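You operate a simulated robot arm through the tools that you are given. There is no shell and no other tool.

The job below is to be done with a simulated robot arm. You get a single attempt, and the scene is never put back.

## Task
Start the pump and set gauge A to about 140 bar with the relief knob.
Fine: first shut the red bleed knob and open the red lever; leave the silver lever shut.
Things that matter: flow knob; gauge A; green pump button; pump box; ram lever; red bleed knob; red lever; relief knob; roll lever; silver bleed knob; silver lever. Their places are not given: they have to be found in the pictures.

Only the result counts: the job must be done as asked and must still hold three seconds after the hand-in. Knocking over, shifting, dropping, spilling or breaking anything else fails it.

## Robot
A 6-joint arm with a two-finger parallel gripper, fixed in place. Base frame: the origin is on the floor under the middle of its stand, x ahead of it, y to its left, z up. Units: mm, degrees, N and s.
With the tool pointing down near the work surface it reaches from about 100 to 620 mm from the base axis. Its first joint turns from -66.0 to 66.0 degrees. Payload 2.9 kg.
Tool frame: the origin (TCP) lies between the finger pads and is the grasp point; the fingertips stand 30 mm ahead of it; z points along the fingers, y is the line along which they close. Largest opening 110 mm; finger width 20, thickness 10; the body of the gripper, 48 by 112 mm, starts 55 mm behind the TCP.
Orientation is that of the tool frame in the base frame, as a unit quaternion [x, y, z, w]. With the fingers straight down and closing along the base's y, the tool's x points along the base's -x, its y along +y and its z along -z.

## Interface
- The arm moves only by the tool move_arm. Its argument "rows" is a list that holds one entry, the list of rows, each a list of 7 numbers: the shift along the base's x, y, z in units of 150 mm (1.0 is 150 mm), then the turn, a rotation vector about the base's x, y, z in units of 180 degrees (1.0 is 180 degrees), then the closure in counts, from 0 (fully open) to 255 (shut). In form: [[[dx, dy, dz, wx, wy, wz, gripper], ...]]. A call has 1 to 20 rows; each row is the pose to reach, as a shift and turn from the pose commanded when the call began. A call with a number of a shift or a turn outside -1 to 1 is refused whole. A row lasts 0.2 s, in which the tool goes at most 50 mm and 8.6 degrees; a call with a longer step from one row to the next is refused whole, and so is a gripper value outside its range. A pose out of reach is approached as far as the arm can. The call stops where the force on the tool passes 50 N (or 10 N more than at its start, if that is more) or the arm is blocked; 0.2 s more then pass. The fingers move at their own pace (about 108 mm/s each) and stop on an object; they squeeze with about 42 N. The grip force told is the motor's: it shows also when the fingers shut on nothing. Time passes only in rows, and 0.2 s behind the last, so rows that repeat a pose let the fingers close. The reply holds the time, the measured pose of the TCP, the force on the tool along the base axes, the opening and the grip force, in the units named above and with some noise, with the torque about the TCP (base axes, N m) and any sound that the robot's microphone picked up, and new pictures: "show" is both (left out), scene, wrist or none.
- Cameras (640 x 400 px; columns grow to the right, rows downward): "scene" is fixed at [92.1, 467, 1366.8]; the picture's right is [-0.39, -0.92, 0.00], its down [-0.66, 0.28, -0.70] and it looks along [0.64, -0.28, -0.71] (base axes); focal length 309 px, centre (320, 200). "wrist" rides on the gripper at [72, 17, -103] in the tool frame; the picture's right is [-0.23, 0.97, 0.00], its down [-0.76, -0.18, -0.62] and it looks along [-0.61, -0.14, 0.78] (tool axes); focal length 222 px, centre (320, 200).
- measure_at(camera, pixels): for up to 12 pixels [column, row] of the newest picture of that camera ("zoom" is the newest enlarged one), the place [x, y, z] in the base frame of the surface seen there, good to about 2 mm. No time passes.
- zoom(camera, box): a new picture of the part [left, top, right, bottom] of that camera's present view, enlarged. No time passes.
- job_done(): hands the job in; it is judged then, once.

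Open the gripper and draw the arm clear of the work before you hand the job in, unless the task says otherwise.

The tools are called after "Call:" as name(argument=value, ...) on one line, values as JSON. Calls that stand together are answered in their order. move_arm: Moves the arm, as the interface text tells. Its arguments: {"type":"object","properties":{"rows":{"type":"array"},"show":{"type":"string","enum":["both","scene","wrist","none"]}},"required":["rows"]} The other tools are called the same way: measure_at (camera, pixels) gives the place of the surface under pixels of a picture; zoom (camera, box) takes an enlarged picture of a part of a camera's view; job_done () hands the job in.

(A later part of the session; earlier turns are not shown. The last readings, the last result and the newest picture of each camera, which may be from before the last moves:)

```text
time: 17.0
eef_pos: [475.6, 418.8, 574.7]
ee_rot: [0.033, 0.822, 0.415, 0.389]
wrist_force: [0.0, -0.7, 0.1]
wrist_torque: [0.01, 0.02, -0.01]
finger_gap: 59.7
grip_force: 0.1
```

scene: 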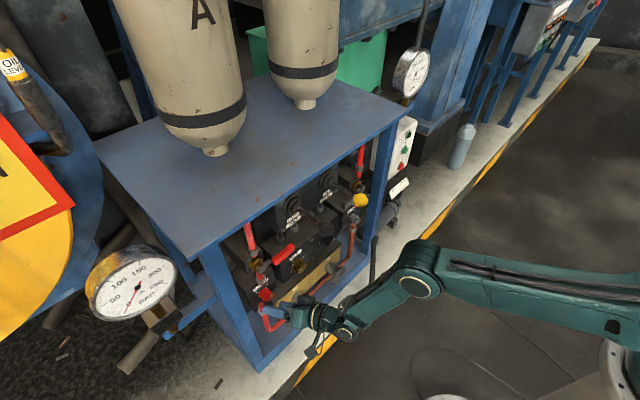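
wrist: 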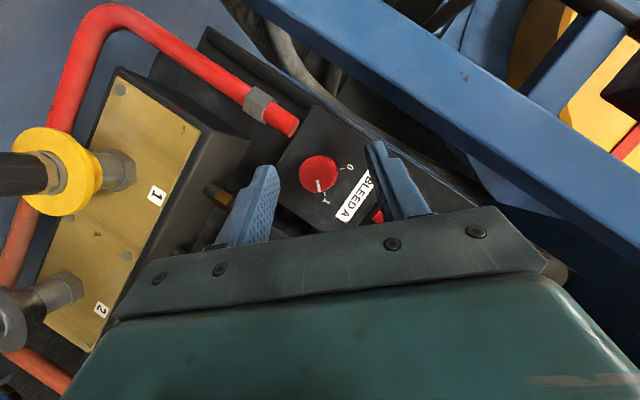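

The +45° roll is reachable. I check the other end of the turn (-45°) at this stand-off before gripping.

Call:
move_arm(rows=[[[0, 0, 0, -0.042, -0.0174, 0, 116], [0, 0, 0, -0.084, -0.0348, 0, 116], [0, 0, 0, -0.126, -0.0523, 0, 116], [0, 0, 0, -0.168, -0.0697, 0, 116], [0, 0, 0, -0.21, -0.0871, 0, 116], [0, 0, 0, -0.252, -0.1045, 0, 116], [0, 0, 0, -0.294, -0.1219, 0, 116], [0, 0, 0, -0.336, -0.1393, 0, 116], [0, 0, 0, -0.378, -0.1568, 0, 116], [0, 0, 0, -0.42, -0.1742, 0, 116], [0, 0, 0, -0.462, -0.1916, 0, 116]]], show="both")

```text
time: 19.4
eef_pos: [474.8, 418.0, 576.7]
ee_rot: [-0.345, 0.747, -0.235, 0.517]
wrist_force: [0.4, -0.1, 0.2]
wrist_torque: [0.01, -0.01, -0.01]
finger_gap: 59.8
grip_force: 0.2
```

scene: 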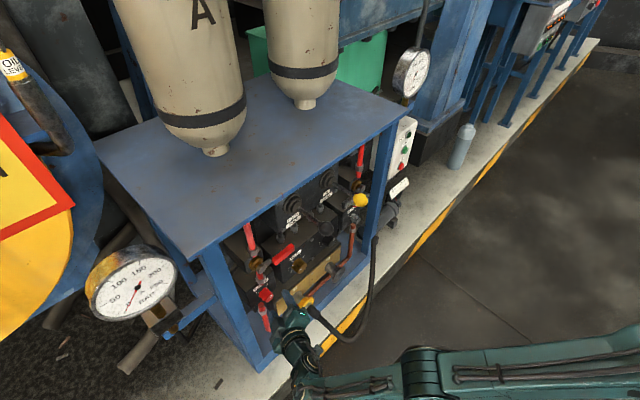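
wrist: 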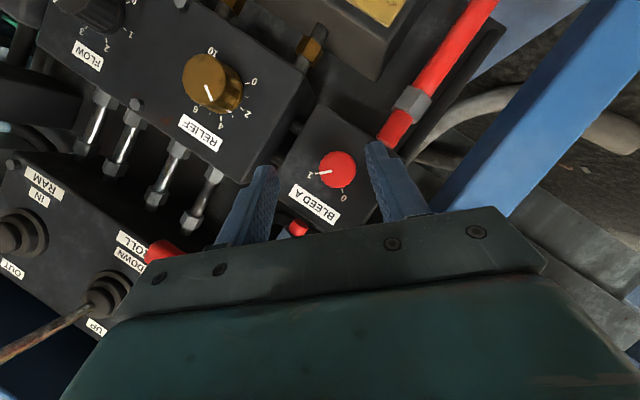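

Both ends of the turn are reachable. I measure the knob face precisely from this close view before gripping.

Call:
zoom(camera="wrist", box=[290, 130, 390, 220])

Call:
measure_at(camera="wrist", pixels=[[337, 168], [324, 168], [350, 168], [337, 155], [337, 181], [341, 190], [308, 175], [390, 135], [297, 228], [315, 150], [370, 190], [305, 205]])

```text
4.44 times, centred on (340, 175) of wrist
```

zoom: 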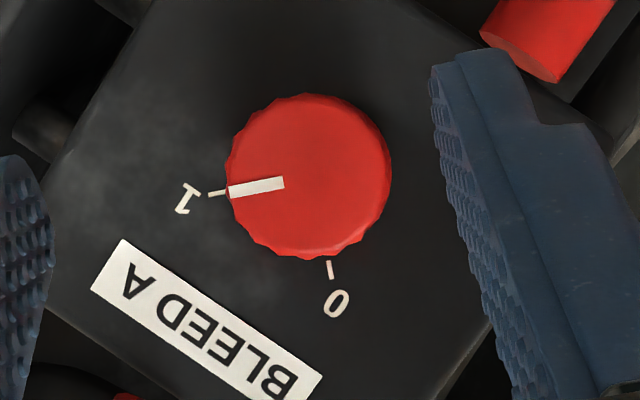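

```text
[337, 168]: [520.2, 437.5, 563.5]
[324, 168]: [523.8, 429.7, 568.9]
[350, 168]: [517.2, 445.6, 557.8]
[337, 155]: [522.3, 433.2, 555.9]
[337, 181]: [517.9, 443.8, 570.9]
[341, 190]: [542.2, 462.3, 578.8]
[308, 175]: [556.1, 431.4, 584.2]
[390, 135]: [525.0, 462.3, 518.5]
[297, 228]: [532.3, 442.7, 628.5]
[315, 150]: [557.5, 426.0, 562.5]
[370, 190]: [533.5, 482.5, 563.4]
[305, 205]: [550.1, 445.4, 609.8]
```

The knob face centre is at (520,438,564.5), about 30 mm wide, with the pointer on 1 and 0 about 90° counter-clockwise. I roll back to +45° while moving slightly to be lined up for the grip.

Call:
move_arm(rows=[[[0.006, -0.003, -0.001, 0.042, 0.0174, 0, 116], [0.013, -0.005, -0.002, 0.084, 0.0348, 0, 116], [0.019, -0.008, -0.004, 0.126, 0.0523, 0, 116], [0.025, -0.011, -0.005, 0.168, 0.0697, 0, 116], [0.032, -0.013, -0.006, 0.21, 0.0871, 0, 116], [0.038, -0.016, -0.007, 0.252, 0.1045, 0, 116], [0.045, -0.018, -0.008, 0.294, 0.1219, 0, 116], [0.051, -0.021, -0.009, 0.336, 0.1393, 0, 116], [0.057, -0.024, -0.011, 0.378, 0.1568, 0, 116], [0.064, -0.026, -0.012, 0.42, 0.1742, 0, 116], [0.07, -0.029, -0.013, 0.462, 0.1916, 0, 116]]], show="wrist")

```text
time: 21.8
eef_pos: [486.9, 413.9, 573.6]
ee_rot: [0.032, 0.821, 0.417, 0.388]
wrist_force: [0.4, 0.7, 0.4]
wrist_torque: [-0.01, -0.02, 0.0]
finger_gap: 59.9
grip_force: 0.1
```

wrist: 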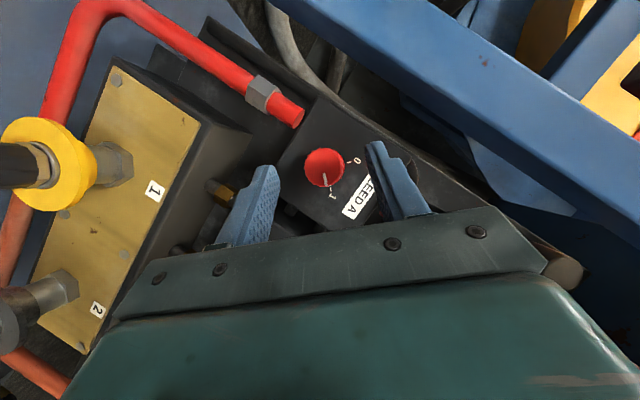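

Aligned: the knob is between the fingers. I advance 34 mm along the normal so the fingertips straddle the knob.

Call:
move_arm(rows=[[[0.07, 0.029, 0, 0, 0, 0, 116], [0.14, 0.058, 0, 0, 0, 0, 116], [0.209, 0.087, 0, 0, 0, 0, 116]]], show="both")

```text
time: 22.6
eef_pos: [518.2, 427.0, 572.9]
ee_rot: [0.032, 0.822, 0.414, 0.389]
wrist_force: [-0.2, -0.5, -0.3]
wrist_torque: [0.02, 0.01, -0.02]
finger_gap: 60.2
grip_force: 0.0
```

scene: 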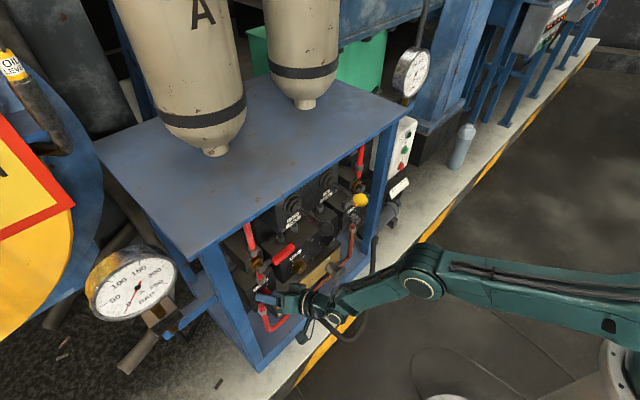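
wrist: 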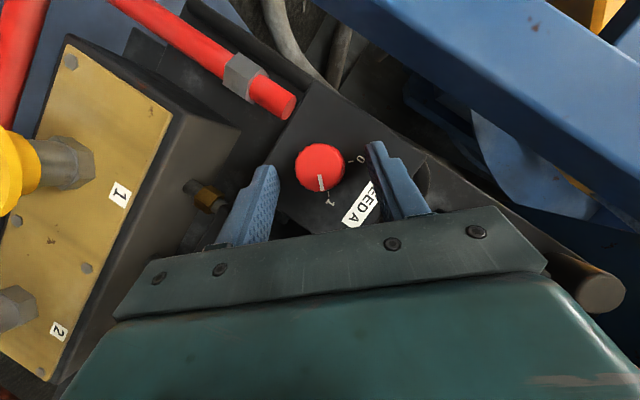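

The TCP is at n≈642 with the knob between the fingertips. I close on it.

Call:
move_arm(rows=[[[0, 0, 0, 0, 0, 0, 255], [0, 0, 0, 0, 0, 0, 255], [0, 0, 0, 0, 0, 0, 255]]], show="wrist")

```text
time: 23.4
eef_pos: [517.3, 427.2, 572.8]
ee_rot: [0.031, 0.821, 0.416, 0.388]
wrist_force: [0.3, 2.7, 1.8]
wrist_torque: [0.07, -0.1, 0.01]
finger_gap: 30.7
grip_force: 44.9
```

wrist: 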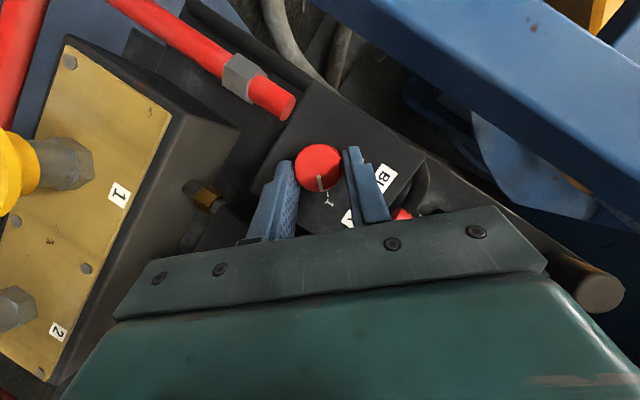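

The grip holds the knob (gap 30.7 mm). I turn it about 93° counter-clockwise about the knob's own axis, from 1 to 0.

Call:
move_arm(rows=[[[-0.0031, 0.0075, 0.0081, -0.0398, -0.0165, 0, 255], [-0.0066, 0.0159, 0.015, -0.0796, -0.033, 0, 255], [-0.0104, 0.0251, 0.0206, -0.1194, -0.0495, 0, 255], [-0.0145, 0.035, 0.0247, -0.1591, -0.066, 0, 255], [-0.0188, 0.0453, 0.0275, -0.1989, -0.0825, 0, 255], [-0.0231, 0.0558, 0.0286, -0.2387, -0.0989, 0, 255], [-0.0275, 0.0663, 0.0283, -0.2785, -0.1154, 0, 255], [-0.0318, 0.0768, 0.0263, -0.3183, -0.1319, 0, 255], [-0.036, 0.0869, 0.0229, -0.358, -0.1484, 0, 255], [-0.04, 0.0965, 0.0181, -0.3978, -0.1649, 0, 255], [-0.0437, 0.1053, 0.0119, -0.4376, -0.1814, 0, 255], [-0.047, 0.1133, 0.0044, -0.4774, -0.1979, 0, 255]]], show="wrist")

```text
time: 26.0
eef_pos: [473.4, 441.4, 596.3]
ee_rot: [-0.346, 0.745, -0.238, 0.518]
wrist_force: [0.5, 0.5, 0.2]
wrist_torque: [0.01, -0.01, 0.0]
finger_gap: 0.2
grip_force: 37.7
out of reach, approached as far as the arm can: row 10, 11, 12
```

wrist: 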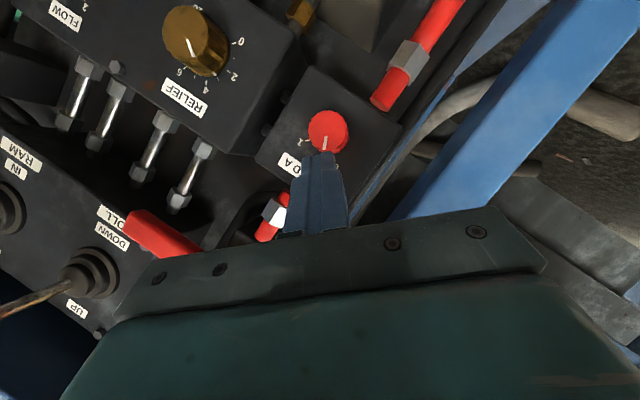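

The last rows were out of reach and the fingers slid off the knob. I zoom to see how far the knob has turned.

Call:
zoom(camera="wrist", box=[270, 90, 390, 180])

Call:
zoom(camera="scene", box=[230, 220, 340, 320])

```text
4.44 times, centred on (330, 135) of wrist
```

zoom: 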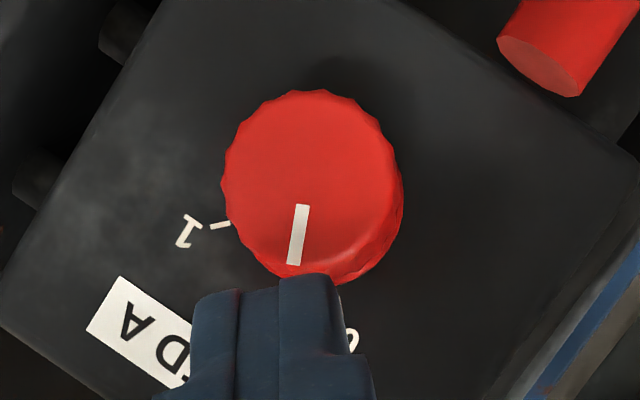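

```text
4.00 times, centred on (285, 270) of scene
```

zoom: 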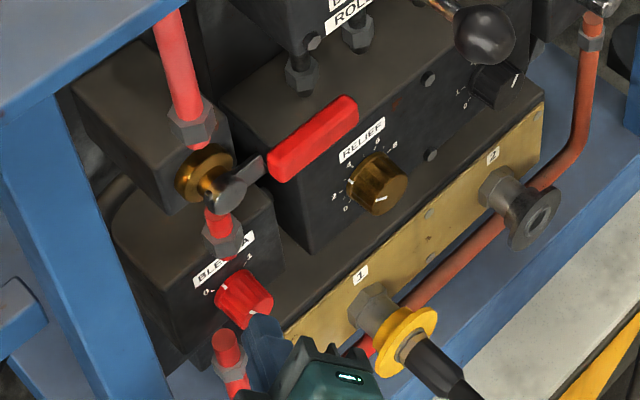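

The pointer has moved from 1 to roughly two thirds of the way to 0. I open, roll to +20° clear of the knob, and line up for a second stroke.

Call:
move_arm(rows=[[[0.0, 0.0, 0.0, 0, 0, 0, 116], [0.008, -0.019, -0.017, 0.042, 0.0174, 0, 116], [0.016, -0.039, -0.034, 0.084, 0.0348, 0, 116], [0.024, -0.058, -0.05, 0.126, 0.0523, 0, 116], [0.032, -0.078, -0.067, 0.168, 0.0697, 0, 116], [0.039, -0.097, -0.084, 0.21, 0.0871, 0, 116], [0.047, -0.116, -0.101, 0.252, 0.1045, 0, 116], [0.055, -0.136, -0.117, 0.294, 0.1219, 0, 116], [0.063, -0.155, -0.134, 0.3362, 0.1394, 0, 116]]], show="wrist")

```text
time: 28.0
eef_pos: [485.0, 417.9, 577.5]
ee_rot: [-0.092, 0.855, 0.226, 0.458]
wrist_force: [-0.7, -0.3, 0.7]
wrist_torque: [0.01, 0.05, 0.03]
finger_gap: 60.4
grip_force: 0.1
```

wrist: 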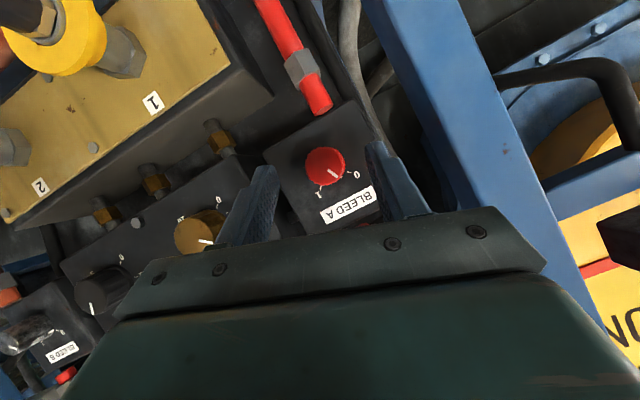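

Lined up again; I advance 34 mm and close on the knob.

Call:
move_arm(rows=[[[0.068, 0.031, -0.003, 0, 0, 0, 116], [0.137, 0.061, -0.006, 0, 0, 0, 116], [0.205, 0.092, -0.009, 0, 0, 0, 116], [0.205, 0.092, -0.009, 0, 0, 0, 255], [0.205, 0.092, -0.009, 0, 0, 0, 255], [0.205, 0.092, -0.009, 0, 0, 0, 255]]], show="wrist")

```text
time: 29.4
eef_pos: [515.7, 432.9, 576.1]
ee_rot: [-0.092, 0.854, 0.226, 0.459]
wrist_force: [2.7, 0.2, -0.4]
wrist_torque: [-0.03, 0.05, 0.07]
finger_gap: 30.6
grip_force: 45.1
```

wrist: 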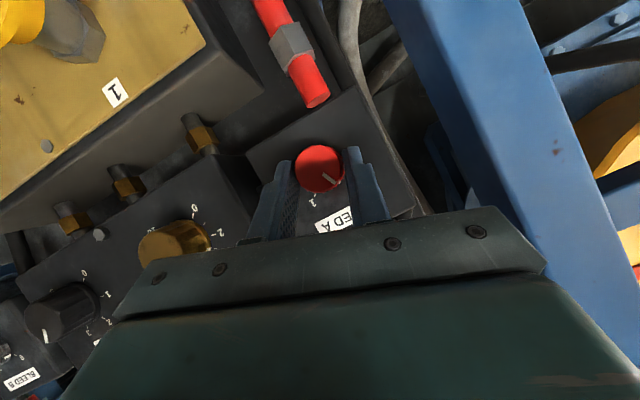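

Gripped again (gap 30.6 mm). I turn a further 40° counter-clockwise.

Call:
move_arm(rows=[[[-0.0042, 0.0102, 0.002, -0.0411, -0.017, 0, 255], [-0.0085, 0.0205, 0.0027, -0.0821, -0.034, 0, 255], [-0.0127, 0.0307, 0.0018, -0.1232, -0.0511, 0, 255], [-0.0169, 0.0408, -0.0007, -0.1643, -0.0681, 0, 255], [-0.0209, 0.0505, -0.0046, -0.2053, -0.0851, 0, 255]]], show="wrist")

Call:
zoom(camera="wrist", box=[270, 120, 370, 220])

```text
time: 30.6
eef_pos: [512.0, 437.3, 574.2]
ee_rot: [-0.261, 0.814, -0.073, 0.514]
wrist_force: [5.4, -7.2, -0.7]
wrist_torque: [0.63, -0.02, -0.27]
finger_gap: 30.9
grip_force: 45.1
```

wrist: 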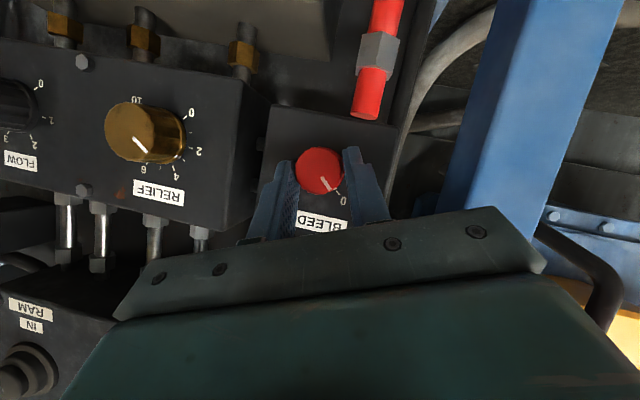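

```text
4.00 times, centred on (320, 170) of wrist
```

zoom: 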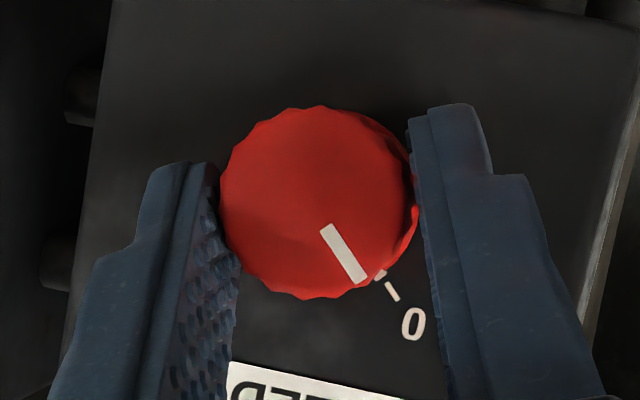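

The pointer is now on 0 and the torque (0.6 N m) shows the stop. I open and draw back along the normal.

Call:
move_arm(rows=[[[0, 0, 0, 0, 0, 0, 116], [0, 0, 0, 0, 0, 0, 116], [-0.103, -0.043, 0, 0, 0, 0, 116], [-0.205, -0.085, 0, 0, 0, 0, 116], [-0.308, -0.128, 0, 0, 0, 0, 116]]], show="both")

Call:
zoom(camera="wrist", box=[270, 120, 370, 220])

```text
time: 31.8
eef_pos: [465.8, 419.8, 575.0]
ee_rot: [-0.261, 0.814, -0.071, 0.514]
wrist_force: [0.2, -0.9, -0.1]
wrist_torque: [0.02, -0.01, -0.03]
finger_gap: 59.8
grip_force: 0.0
```

scene: 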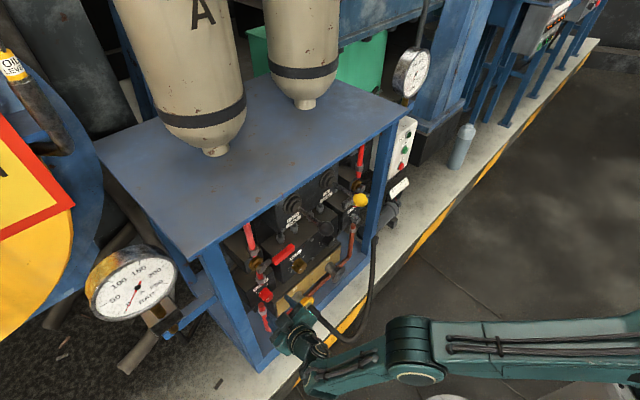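
wrist: 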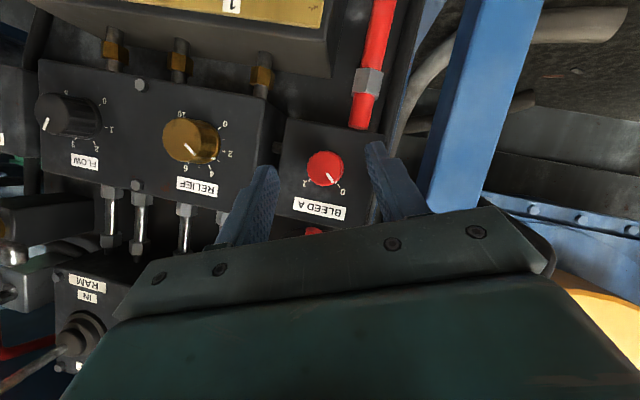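

```text
4.00 times, centred on (320, 170) of wrist
```

zoom: 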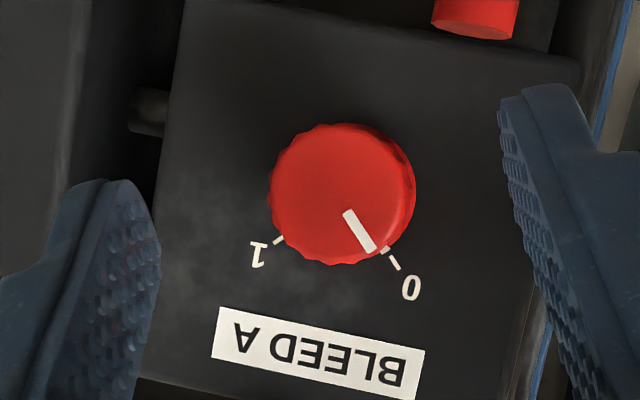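

Bleed A stands at 0 and is released. Next I go to the red lever: I undo the roll, back away a little and rise toward z=650.

Call:
move_arm(rows=[[[-0.06, -0.05, 0.05, 0.0257, 0.0107, 0, 116], [-0.05, -0.18, 0.2, 0.0514, 0.0213, 0, 180], [-0.045, -0.31, 0.35, 0.077, 0.032, 0, 255], [-0.039, -0.445, 0.5, 0.1027, 0.0426, 0, 255]]], show="none")

Call:
move_arm(rows=[[[0.015, -0.037, 0.033, 0.016, -0.0385, 0, 255], [0.03, -0.074, 0.067, 0.0319, -0.077, 0, 255], [0.046, -0.111, 0.1, 0.0479, -0.1155, 0, 255], [0.061, -0.148, 0.133, 0.0638, -0.154, 0, 255]]], show="both")

```text
time: 32.8
eef_pos: [459.6, 354.4, 649.2]
ee_rot: [-0.179, 0.847, 0.08, 0.494]
wrist_force: [-0.8, 0.6, 0.2]
wrist_torque: [0.0, -0.01, 0.01]
finger_gap: 0.2
grip_force: 37.7
```

```text
time: 33.8
eef_pos: [476.2, 337.7, 665.6]
ee_rot: [-0.143, 0.692, 0.117, 0.698]
wrist_force: [0.3, 0.2, -0.3]
wrist_torque: [0.04, 0.0, 0.03]
finger_gap: 0.0
grip_force: 37.8
out of reach, approached as far as the arm can: row 4
```

scene: 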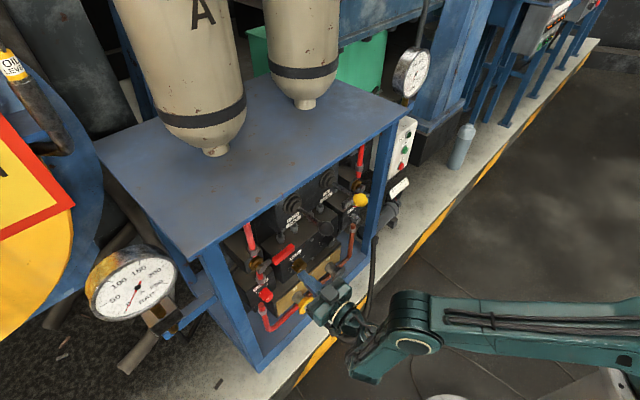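
wrist: 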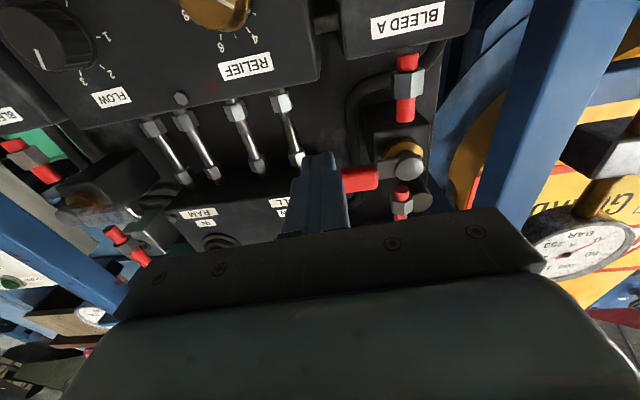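

The closed fingers are below the red lever's handle (lever at wrist (360,178)), TCP at n≈569, u≈-130, z≈666. I advance so the fingertips pass under the handle.

Call:
move_arm(rows=[[[0.109, 0.045, 0.02, 0, 0, 0, 255], [0.218, 0.09, 0.05, 0, 0, 0, 255], [0.327, 0.135, 0.08, 0, 0, 0, 255]]], show="both")

```text
time: 34.6
eef_pos: [523.8, 357.5, 677.8]
ee_rot: [-0.145, 0.692, 0.117, 0.698]
wrist_force: [-0.3, 0.3, 1.0]
wrist_torque: [-0.04, -0.02, -0.01]
finger_gap: 0.1
grip_force: 38.0
```

scene: 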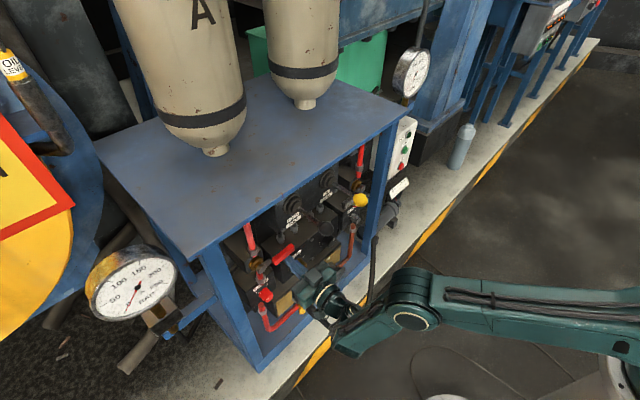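
wrist: 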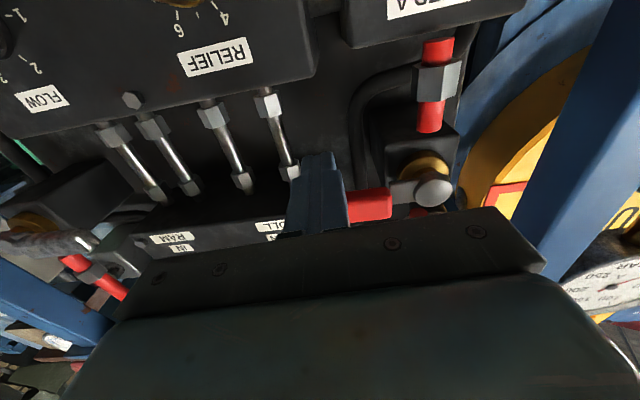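

The fingertips are under the handle. I push upward about 32 mm in small steps to see whether the lever moves that way.

Call:
move_arm(rows=[[[0, 0, 0.05, 0, 0, 0, 255], [0, 0, 0.1, 0, 0, 0, 255], [0, 0, 0.14, 0, 0, 0, 255], [0, 0, 0.18, 0, 0, 0, 255], [0, 0, 0.215, 0, 0, 0, 255]]], show="both")

Call:
zoom(camera="scene", box=[230, 200, 350, 320])

```text
time: 35.8
eef_pos: [525.1, 357.9, 710.7]
ee_rot: [-0.145, 0.692, 0.117, 0.697]
wrist_force: [0.1, 0.9, -1.1]
wrist_torque: [0.0, 0.06, 0.0]
finger_gap: 0.0
grip_force: 37.3
```

scene: 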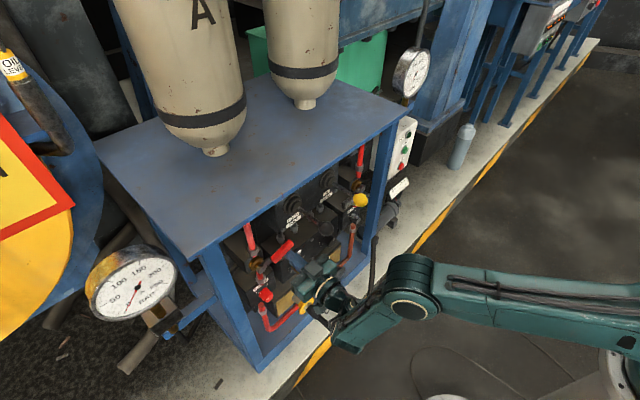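
wrist: 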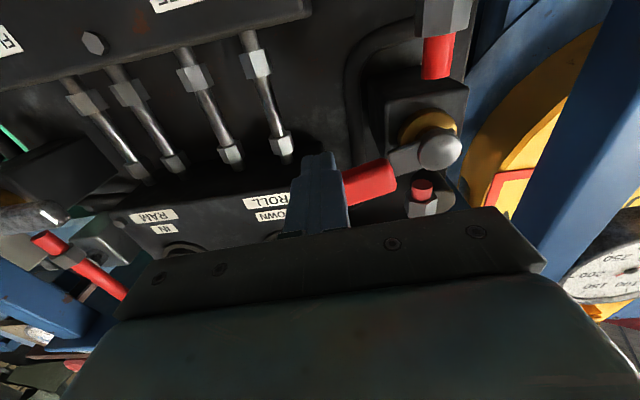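

```text
3.33 times, centred on (290, 260) of scene
```

zoom: 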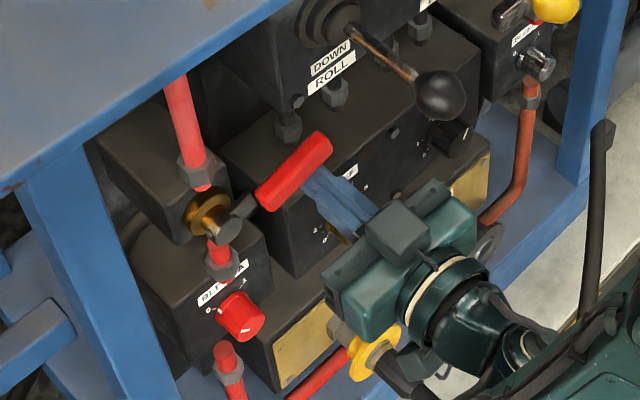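

The lever rose with the fingers at about 1 N, so it opens upward. I continue pushing along the arc up to vertical.

Call:
move_arm(rows=[[[-0.0005, 0.0012, 0.0593, 0, 0, 0, 255], [-0.0049, 0.0117, 0.1453, 0, 0, 0, 255], [-0.0151, 0.0363, 0.2273, 0, 0, 0, 255], [-0.0304, 0.0733, 0.304, 0, 0, 0, 255], [-0.0506, 0.122, 0.372, 0, 0, 0, 255], [-0.0751, 0.1811, 0.43, 0, 0, 0, 255], [-0.1032, 0.2489, 0.476, 0, 0, 0, 255], [-0.1338, 0.3228, 0.5087, 0, 0, 0, 255]]], show="both")

Call:
zoom(camera="scene", box=[230, 200, 350, 320])

```text
time: 37.6
eef_pos: [506.1, 406.0, 787.3]
ee_rot: [-0.144, 0.692, 0.118, 0.698]
wrist_force: [-0.5, -1.0, -0.4]
wrist_torque: [-0.01, 0.0, 0.02]
finger_gap: 0.0
grip_force: 37.4
```

scene: 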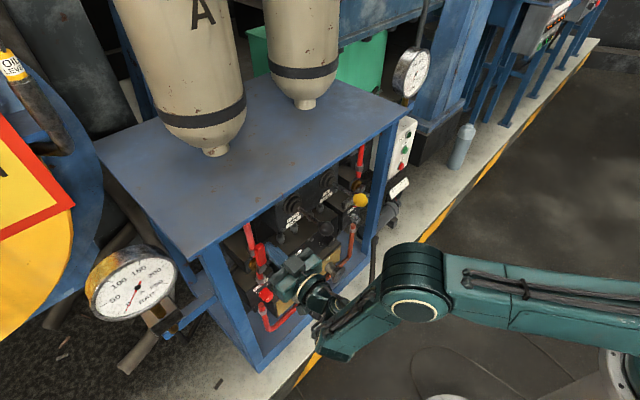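
wrist: 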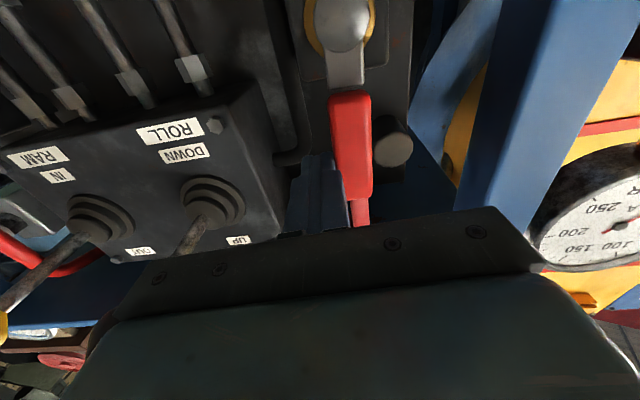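

```text
3.33 times, centred on (290, 260) of scene
```

zoom: 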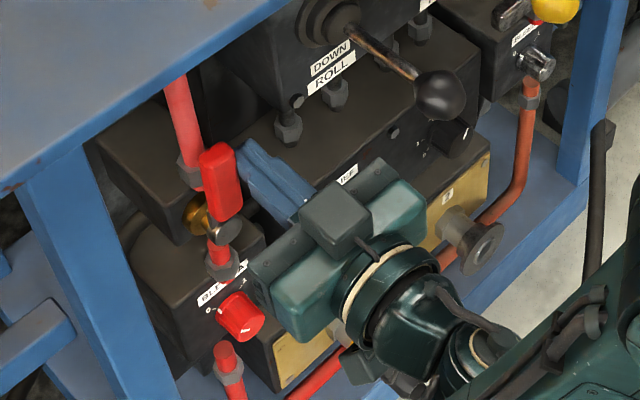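

The red lever is nearly vertical (handle at wrist (350,145)). I measure its lean and nudge it a little further left to make sure it reaches its stop.

Call:
measure_at(camera="wrist", pixels=[[344, 20], [350, 105], [352, 180], [335, 130], [370, 130]])

Call:
move_arm(rows=[[[-0.005, 0.012, 0, 0, 0, 0, 255], [-0.01, 0.025, 0, 0, 0, 0, 255], [-0.015, 0.037, 0, 0, 0, 0, 255], [-0.02, 0.049, 0, 0, 0, 0, 255], [-0.026, 0.062, 0, 0, 0, 0, 255]]], show="wrist")

Call:
measure_at(camera="wrist", pixels=[[344, 20], [350, 105], [352, 180], [335, 130], [370, 130]])

```text
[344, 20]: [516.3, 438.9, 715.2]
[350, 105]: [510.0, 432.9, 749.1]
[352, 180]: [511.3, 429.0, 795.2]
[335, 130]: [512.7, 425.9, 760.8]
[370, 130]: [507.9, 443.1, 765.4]
```

```text
time: 38.8
eef_pos: [505.2, 410.6, 786.6]
ee_rot: [-0.14, 0.693, 0.113, 0.698]
wrist_force: [6.1, -34.6, 11.4]
wrist_torque: [0.46, -0.02, -0.41]
finger_gap: 0.0
grip_force: 37.8
```

wrist: 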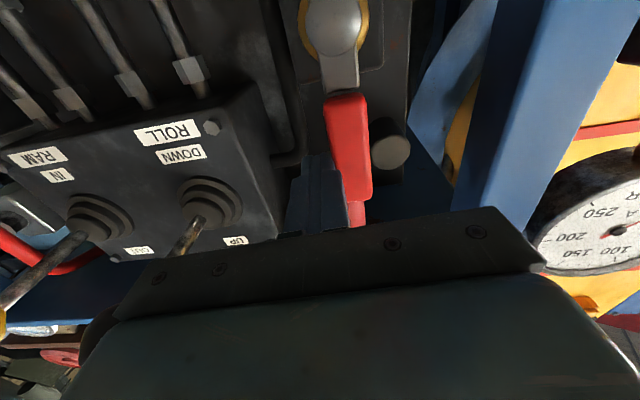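

```text
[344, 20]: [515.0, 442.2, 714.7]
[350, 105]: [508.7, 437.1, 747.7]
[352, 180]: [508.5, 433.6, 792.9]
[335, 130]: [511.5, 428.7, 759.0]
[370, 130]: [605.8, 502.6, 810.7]
```

The lever now pushes back with 35 N: it is at its stop, upright and open. I ease off to the right and draw straight back.

Call:
move_arm(rows=[[[0.038, -0.092, 0, 0, 0, 0, 255], [0.051, -0.123, 0, 0, 0, 0, 255], [-0.05, -0.165, 0, 0, 0, 0, 255], [-0.2, -0.227, 0, 0, 0, 0, 255], [-0.35, -0.289, 0, 0, 0, 0, 255], [-0.5, -0.351, 0, 0, 0, 0, 255]]], show="both")

Call:
zoom(camera="scene", box=[230, 200, 350, 320])

```text
time: 40.2
eef_pos: [464.3, 389.7, 786.4]
ee_rot: [-0.143, 0.693, 0.116, 0.697]
wrist_force: [0.4, 0.0, 0.6]
wrist_torque: [0.0, 0.01, -0.03]
finger_gap: 0.0
grip_force: 37.9
out of reach, approached as far as the arm can: row 5, 6
```

scene: 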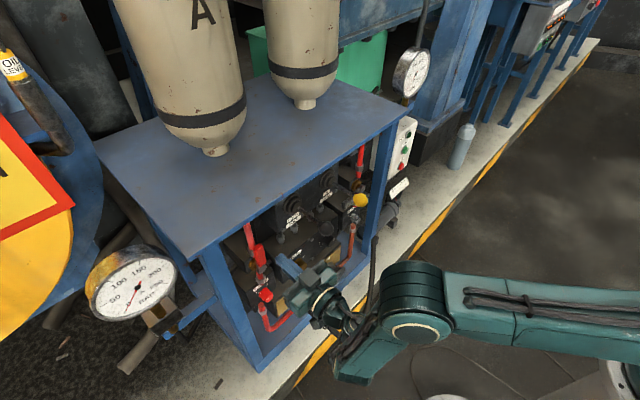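
wrist: 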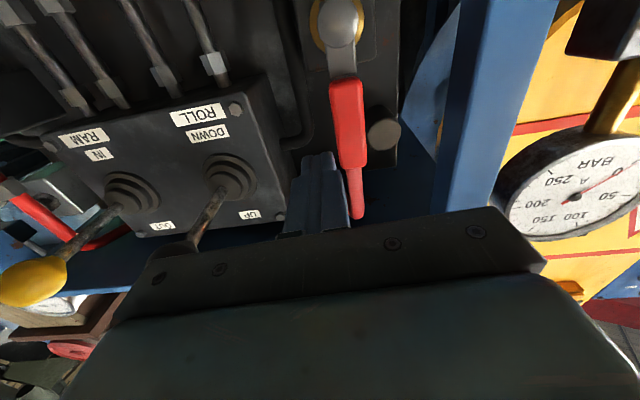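

```text
3.33 times, centred on (290, 260) of scene
```

zoom: 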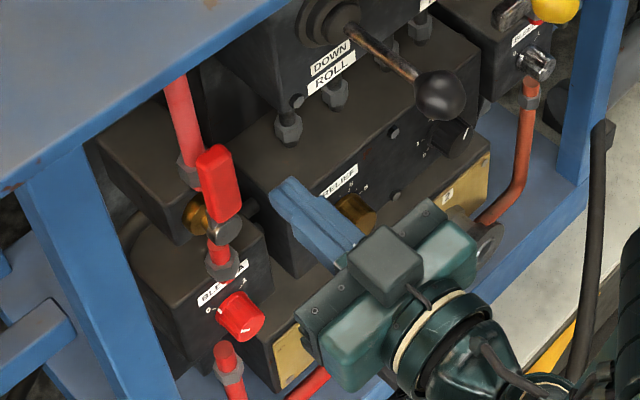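

Lever upright, bleed A at 0. Now to the START button: I lower to z≈690 (below the ball-topped levers at z≈835) and travel to the right in front of the panel.

Call:
move_arm(rows=[[[0.02, -0.1, -0.2, 0, 0, 0, 255], [0.04, -0.2, -0.4, 0, 0, 0, 255], [0.06, -0.31, -0.55, 0, 0, 0, 255], [0.078, -0.416, -0.643, 0, 0, 0, 255]]], show="none")

Call:
move_arm(rows=[[[0.082, -0.219, 0, 0, 0, 0, 255], [0.164, -0.437, 0, 0, 0, 0, 255], [0.245, -0.656, 0, 0, 0, 0, 255], [0.327, -0.875, 0, 0, 0, 0, 255]]], show="both")

```text
time: 41.2
eef_pos: [485.7, 335.6, 684.9]
ee_rot: [-0.145, 0.693, 0.118, 0.697]
wrist_force: [-0.2, -0.1, -0.3]
wrist_torque: [0.02, -0.03, -0.01]
finger_gap: 0.0
grip_force: 38.0
out of reach, approached as far as the arm can: row 1, 2, 3, 4
```

```text
time: 42.2
eef_pos: [549.2, 208.2, 680.1]
ee_rot: [-0.144, 0.693, 0.117, 0.697]
wrist_force: [-0.6, -0.6, -0.5]
wrist_torque: [0.03, -0.03, 0.02]
finger_gap: 0.0
grip_force: 37.8
out of reach, approached as far as the arm can: row 1, 2, 3, 4
```

scene: 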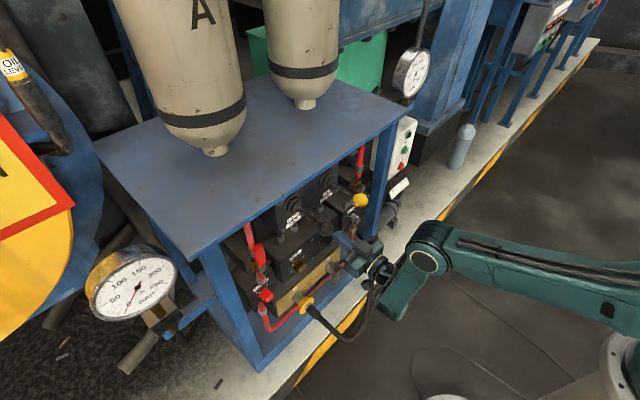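
wrist: 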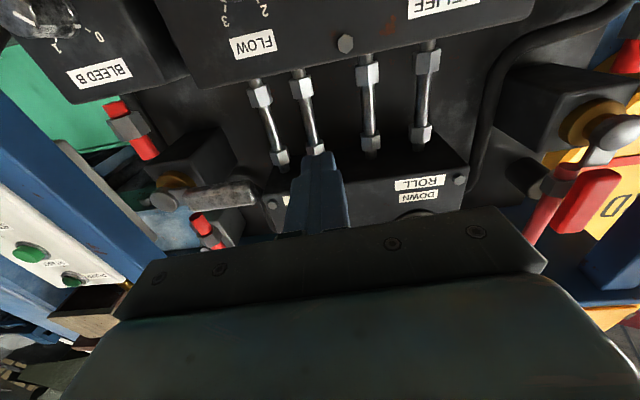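

TCP is at (549,208,680), in front of the fittings between the blocks. I continue to the right, turning the tool slightly toward the pump box.

Call:
move_arm(rows=[[[0.05, -0.247, 0.02, 0, 0, -0.0104, 255], [0.1, -0.493, 0.04, 0, 0, -0.0208, 255], [0.16, -0.74, 0.055, 0, 0, -0.0313, 255], [0.222, -0.987, 0.07, 0, 0, -0.0417, 255]]], show="both")

```text
time: 43.2
eef_pos: [579.6, 59.4, 692.9]
ee_rot: [-0.097, 0.7, 0.07, 0.704]
wrist_force: [0.5, -0.3, -0.1]
wrist_torque: [0.03, -0.02, -0.02]
finger_gap: 0.0
grip_force: 37.8
out of reach, approached as far as the arm can: row 1, 2, 4
```

scene: 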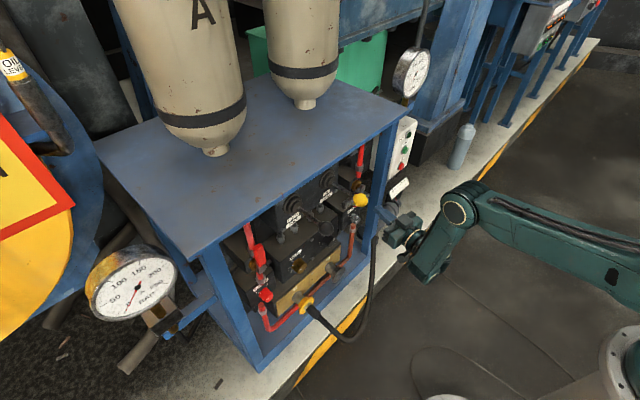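
wrist: 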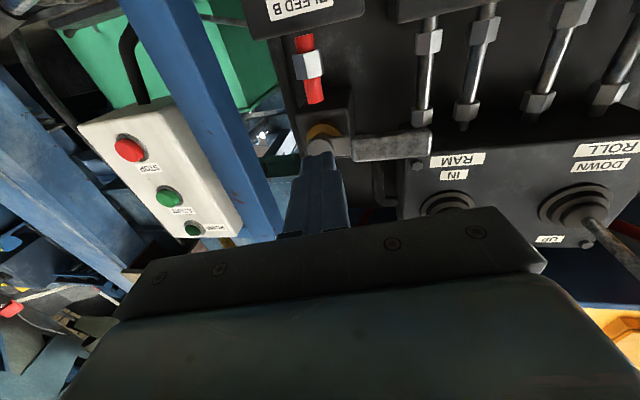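

TCP at (580,59,693), the START button is visible at wrist (168,197). I continue right and up in front of the pump box, staying about 40 mm in front of the right post.

Call:
move_arm(rows=[[[0.1, -0.244, 0.089, 0, 0, -0.009, 255], [0.2, -0.489, 0.178, 0, 0, -0.0185, 255], [0.3, -0.733, 0.267, 0, 0, -0.0278, 255]]], show="none")

Call:
move_arm(rows=[[[0.08, -0.22, 0.06, 0, 0, 0, 255], [0.164, -0.467, 0.127, 0, 0, 0, 255]]], show="both")

```text
time: 44.0
eef_pos: [585.1, -38.6, 741.6]
ee_rot: [-0.067, 0.703, 0.04, 0.707]
wrist_force: [0.2, 0.5, 0.7]
wrist_torque: [-0.02, 0.02, 0.0]
finger_gap: 0.0
grip_force: 37.7
out of reach, approached as far as the arm can: row 1, 2, 3
```

```text
time: 44.6
eef_pos: [571.3, -88.3, 764.2]
ee_rot: [-0.066, 0.703, 0.04, 0.707]
wrist_force: [-0.5, 0.0, 0.5]
wrist_torque: [-0.01, 0.0, 0.01]
finger_gap: 0.0
grip_force: 37.8
out of reach, approached as far as the arm can: row 1, 2
```

scene: 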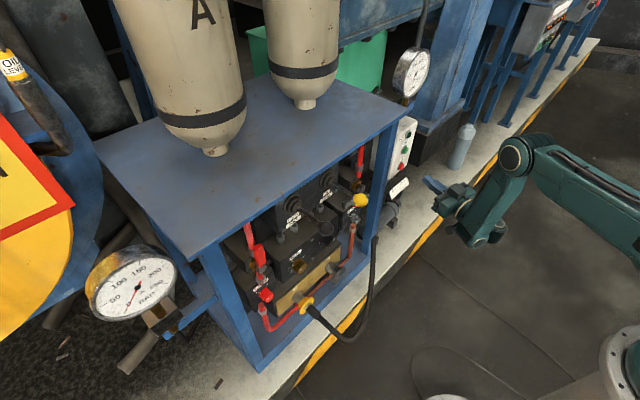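
wrist: 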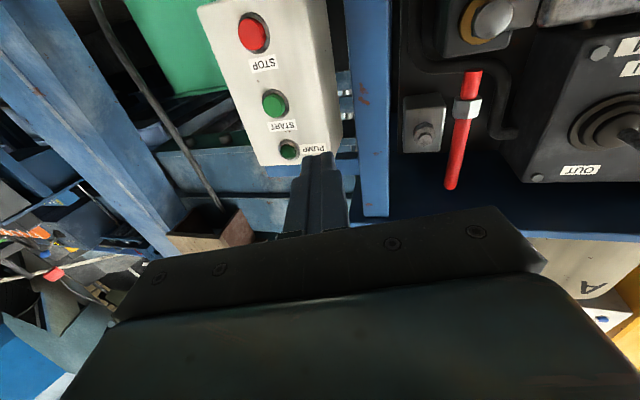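

With the tool exactly horizontal the wrist is near a singular alignment and the arm cannot extend; pitched 30° down it could. I pitch 30° down here, then extend toward the button.

Call:
move_arm(rows=[[[0, 0, 0, -0.0063, 0.0412, 0, 255], [0, 0, 0, -0.0125, 0.0824, 0, 255], [0, 0, 0, -0.0188, 0.1236, 0, 255], [0, 0, 0, -0.025, 0.1648, 0, 255]]], show="none")

Call:
move_arm(rows=[[[0.15, -0.04, 0, 0, 0, 0, 255], [0.3, -0.08, 0, 0, 0, 0, 255], [0.45, -0.12, 0, 0, 0, 0, 255]]], show="both")

```text
time: 45.6
eef_pos: [444.2, -38.7, 759.5]
ee_rot: [-0.08, 0.851, 0.027, 0.519]
wrist_force: [-0.1, -0.5, -0.5]
wrist_torque: [-0.05, 0.04, -0.01]
finger_gap: 0.1
grip_force: 37.3
out of reach, approached as far as the arm can: row 1, 2, 3, 4
```

```text
time: 46.4
eef_pos: [431.1, -33.5, 756.3]
ee_rot: [-0.082, 0.861, 0.028, 0.501]
wrist_force: [-0.2, 0.1, 0.0]
wrist_torque: [0.04, 0.0, 0.01]
finger_gap: 0.0
grip_force: 37.9
out of reach, approached as far as the arm can: row 1, 2, 3
```

scene: 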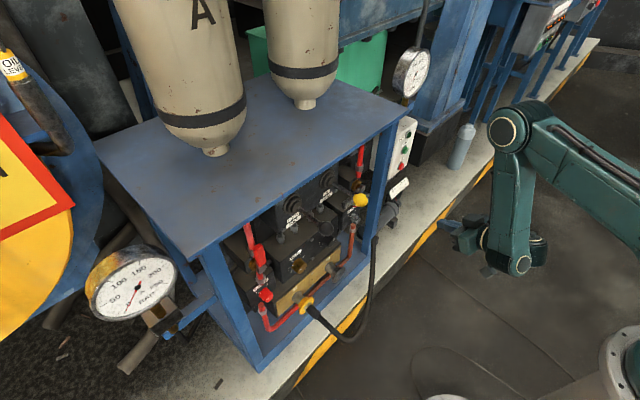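
wrist: 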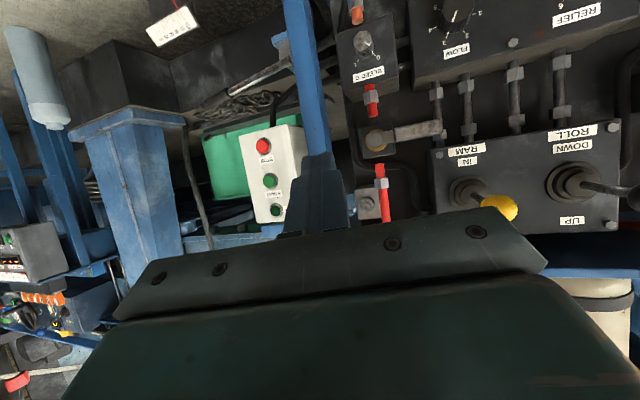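

The arm is on an unfavourable wrist branch after passing the singular pose (it now refuses to extend). In the free space here I unwind it: first pitch the tool up about 50°.

Call:
move_arm(rows=[[[0.03, 0, 0, 0.0066, -0.0434, 0, 255], [0.06, 0, 0, 0.0131, -0.0868, 0, 255], [0.09, 0, 0, 0.0197, -0.1302, 0, 255], [0.12, 0, 0, 0.0263, -0.1736, 0, 255], [0.15, 0, 0, 0.0329, -0.217, 0, 255], [0.18, 0, 0, 0.0417, -0.2747, 0, 255]]], show="scene")

```text
refused: row 6 steps farther than a row can; nothing moved
```

The last step was slightly too large; I spread the same pitch-up over seven rows.

Call:
move_arm(rows=[[[0.03, 0, 0, 0.006, -0.0392, 0, 255], [0.06, 0, 0, 0.0119, -0.0785, 0, 255], [0.09, 0, 0, 0.0179, -0.1177, 0, 255], [0.12, 0, 0, 0.0238, -0.157, 0, 255], [0.15, 0, 0, 0.0298, -0.1962, 0, 255], [0.17, 0, 0, 0.0357, -0.2355, 0, 255], [0.18, 0, 0, 0.0417, -0.2747, 0, 255]]], show="scene")

```text
time: 48.0
eef_pos: [560.3, -16.1, 743.0]
ee_rot: [-0.054, 0.571, 0.046, 0.818]
wrist_force: [-0.1, 0.7, -0.5]
wrist_torque: [0.01, -0.01, -0.02]
finger_gap: 0.0
grip_force: 37.9
out of reach, approached as far as the arm can: row 4, 5, 6, 7
```

scene: 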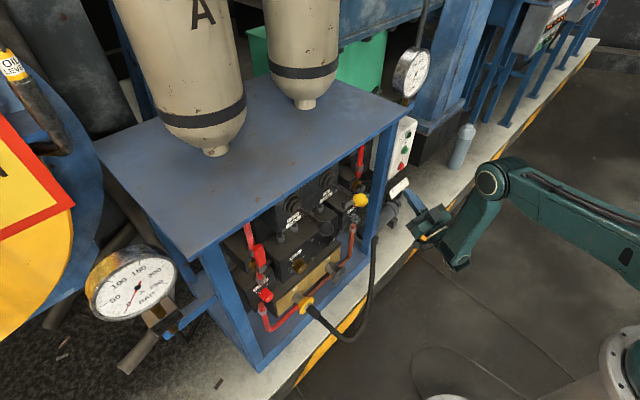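

The wrist seems to need the tool in line with the arm's own plane to cross back to the good branch. I yaw the tool about 13° to the right so it points along the arm, then pitch down 50°.

Call:
move_arm(rows=[[[-0.05, 0, 0, 0, 0, -0.035, 255], [-0.1, 0, 0, 0, 0, -0.07, 255]]], show="none")

Call:
move_arm(rows=[[[0, 0, 0, 0.0028, 0.0396, 0, 255], [0, 0, 0, 0.0055, 0.0792, 0, 255], [0, 0, 0, 0.0083, 0.1188, 0, 255], [0, 0, 0, 0.0111, 0.1583, 0, 255], [0, 0, 0, 0.0139, 0.1979, 0, 255], [0, 0, 0, 0.0166, 0.2375, 0, 255], [0, 0, 0, 0.0194, 0.2771, 0, 255]]], show="both")

```text
time: 48.6
eef_pos: [550.3, -17.2, 741.7]
ee_rot: [0.008, 0.575, -0.043, 0.817]
wrist_force: [-1.1, 0.3, -0.1]
wrist_torque: [0.0, 0.02, 0.0]
finger_gap: 0.0
grip_force: 37.7
out of reach, approached as far as the arm can: row 2
```

```text
time: 50.2
eef_pos: [548.8, -19.2, 741.3]
ee_rot: [0.014, 0.867, -0.026, 0.497]
wrist_force: [-0.1, -0.7, 0.7]
wrist_torque: [0.02, 0.02, 0.03]
finger_gap: 0.0
grip_force: 38.0
out of reach, approached as far as the arm can: row 5, 6
```

scene: 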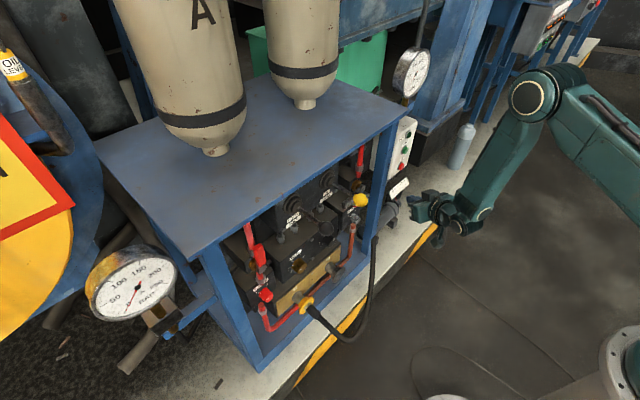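
wrist: 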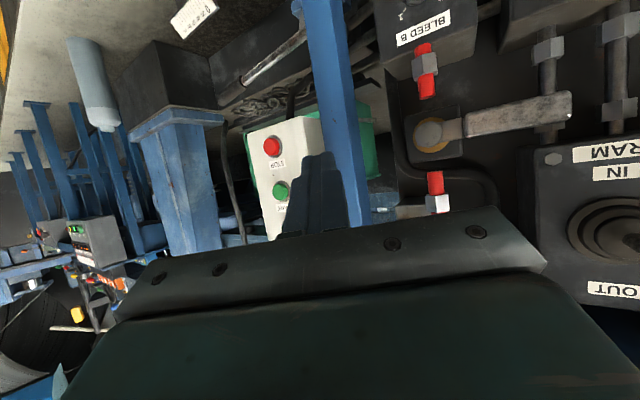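

It worked: TCP at (549,-19,741), tool pitched 30° down, no reach complaint. I measure the START button from this view (wrist (281,190)).

Call:
zoom(camera="wrist", box=[230, 110, 350, 220])

Call:
measure_at(camera="wrist", pixels=[[281, 190], [278, 190], [284, 190], [281, 186], [281, 194], [271, 190], [294, 185], [272, 146], [265, 170], [290, 165], [300, 130], [255, 145]])

```text
3.64 times, centred on (290, 165) of wrist
```

zoom: 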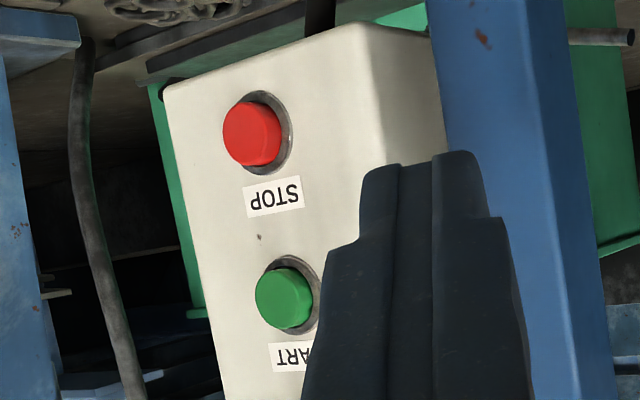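

```text
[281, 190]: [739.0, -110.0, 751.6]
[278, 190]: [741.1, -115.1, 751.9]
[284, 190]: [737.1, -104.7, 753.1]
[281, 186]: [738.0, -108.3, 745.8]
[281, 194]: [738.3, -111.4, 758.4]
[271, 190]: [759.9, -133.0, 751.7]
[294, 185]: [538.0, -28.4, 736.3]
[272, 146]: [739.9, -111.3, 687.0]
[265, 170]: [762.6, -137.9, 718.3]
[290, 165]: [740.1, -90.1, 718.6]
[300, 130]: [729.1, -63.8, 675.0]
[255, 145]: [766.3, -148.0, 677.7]
```

START's face centre is about (739.5,-112,754), 28 mm wide, standing 10 mm proud of the box. I move to a stand-off about 50 mm in front of it, turning the tool to face the box more squarely.

Call:
move_arm(rows=[[[0.155, -0.164, 0.025, 0, 0, 0.0178, 255], [0.31, -0.328, 0.05, 0, 0, 0.0356, 255], [0.465, -0.492, 0.076, 0, 0, 0.0533, 255], [0.62, -0.656, 0.101, 0, 0, 0.0711, 255], [0.774, -0.82, 0.127, 0, 0, 0.0889, 255]]], show="both")

```text
time: 51.4
eef_pos: [666.6, -141.1, 760.5]
ee_rot: [-0.108, 0.859, 0.044, 0.498]
wrist_force: [-0.4, -0.7, 0.9]
wrist_torque: [-0.03, 0.0, 0.02]
finger_gap: 0.2
grip_force: 37.9
```

scene: 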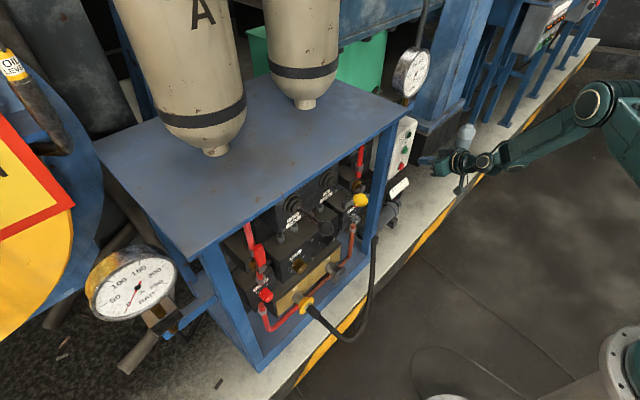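
wrist: 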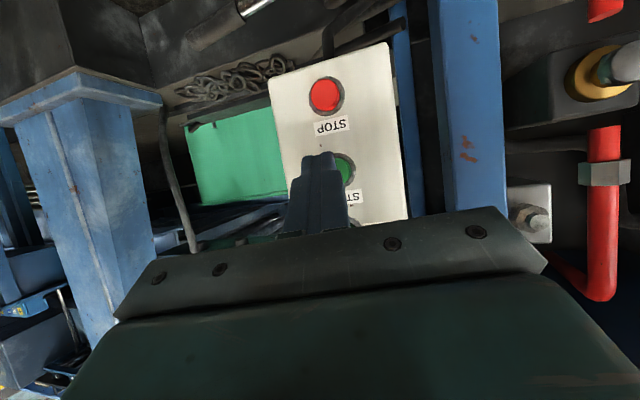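

At the stand-off; START is partly hidden behind the fingertips at wrist (343,172). I check its place again from here.

Call:
zoom(camera="wrist", box=[270, 60, 420, 220])

Call:
measure_at(camera="wrist", pixels=[[342, 165], [345, 172], [347, 178], [325, 96], [318, 160], [325, 160], [320, 175], [380, 150]])

```text
2.50 times, centred on (345, 140) of wrist
```

zoom: 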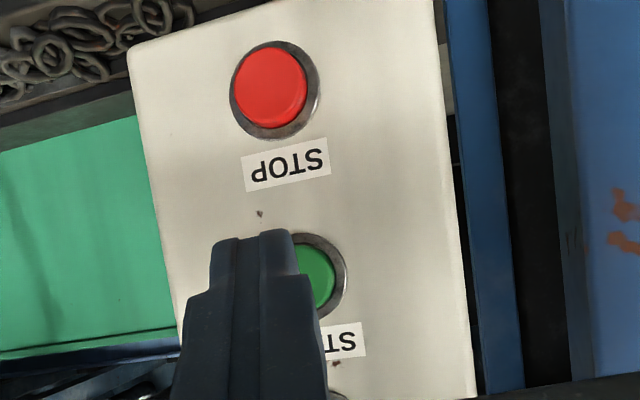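

```text
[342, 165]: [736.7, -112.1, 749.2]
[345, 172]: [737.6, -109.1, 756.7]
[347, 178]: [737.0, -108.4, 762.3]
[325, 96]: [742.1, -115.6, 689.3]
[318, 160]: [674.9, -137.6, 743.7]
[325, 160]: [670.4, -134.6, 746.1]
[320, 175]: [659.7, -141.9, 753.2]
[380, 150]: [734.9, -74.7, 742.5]
```

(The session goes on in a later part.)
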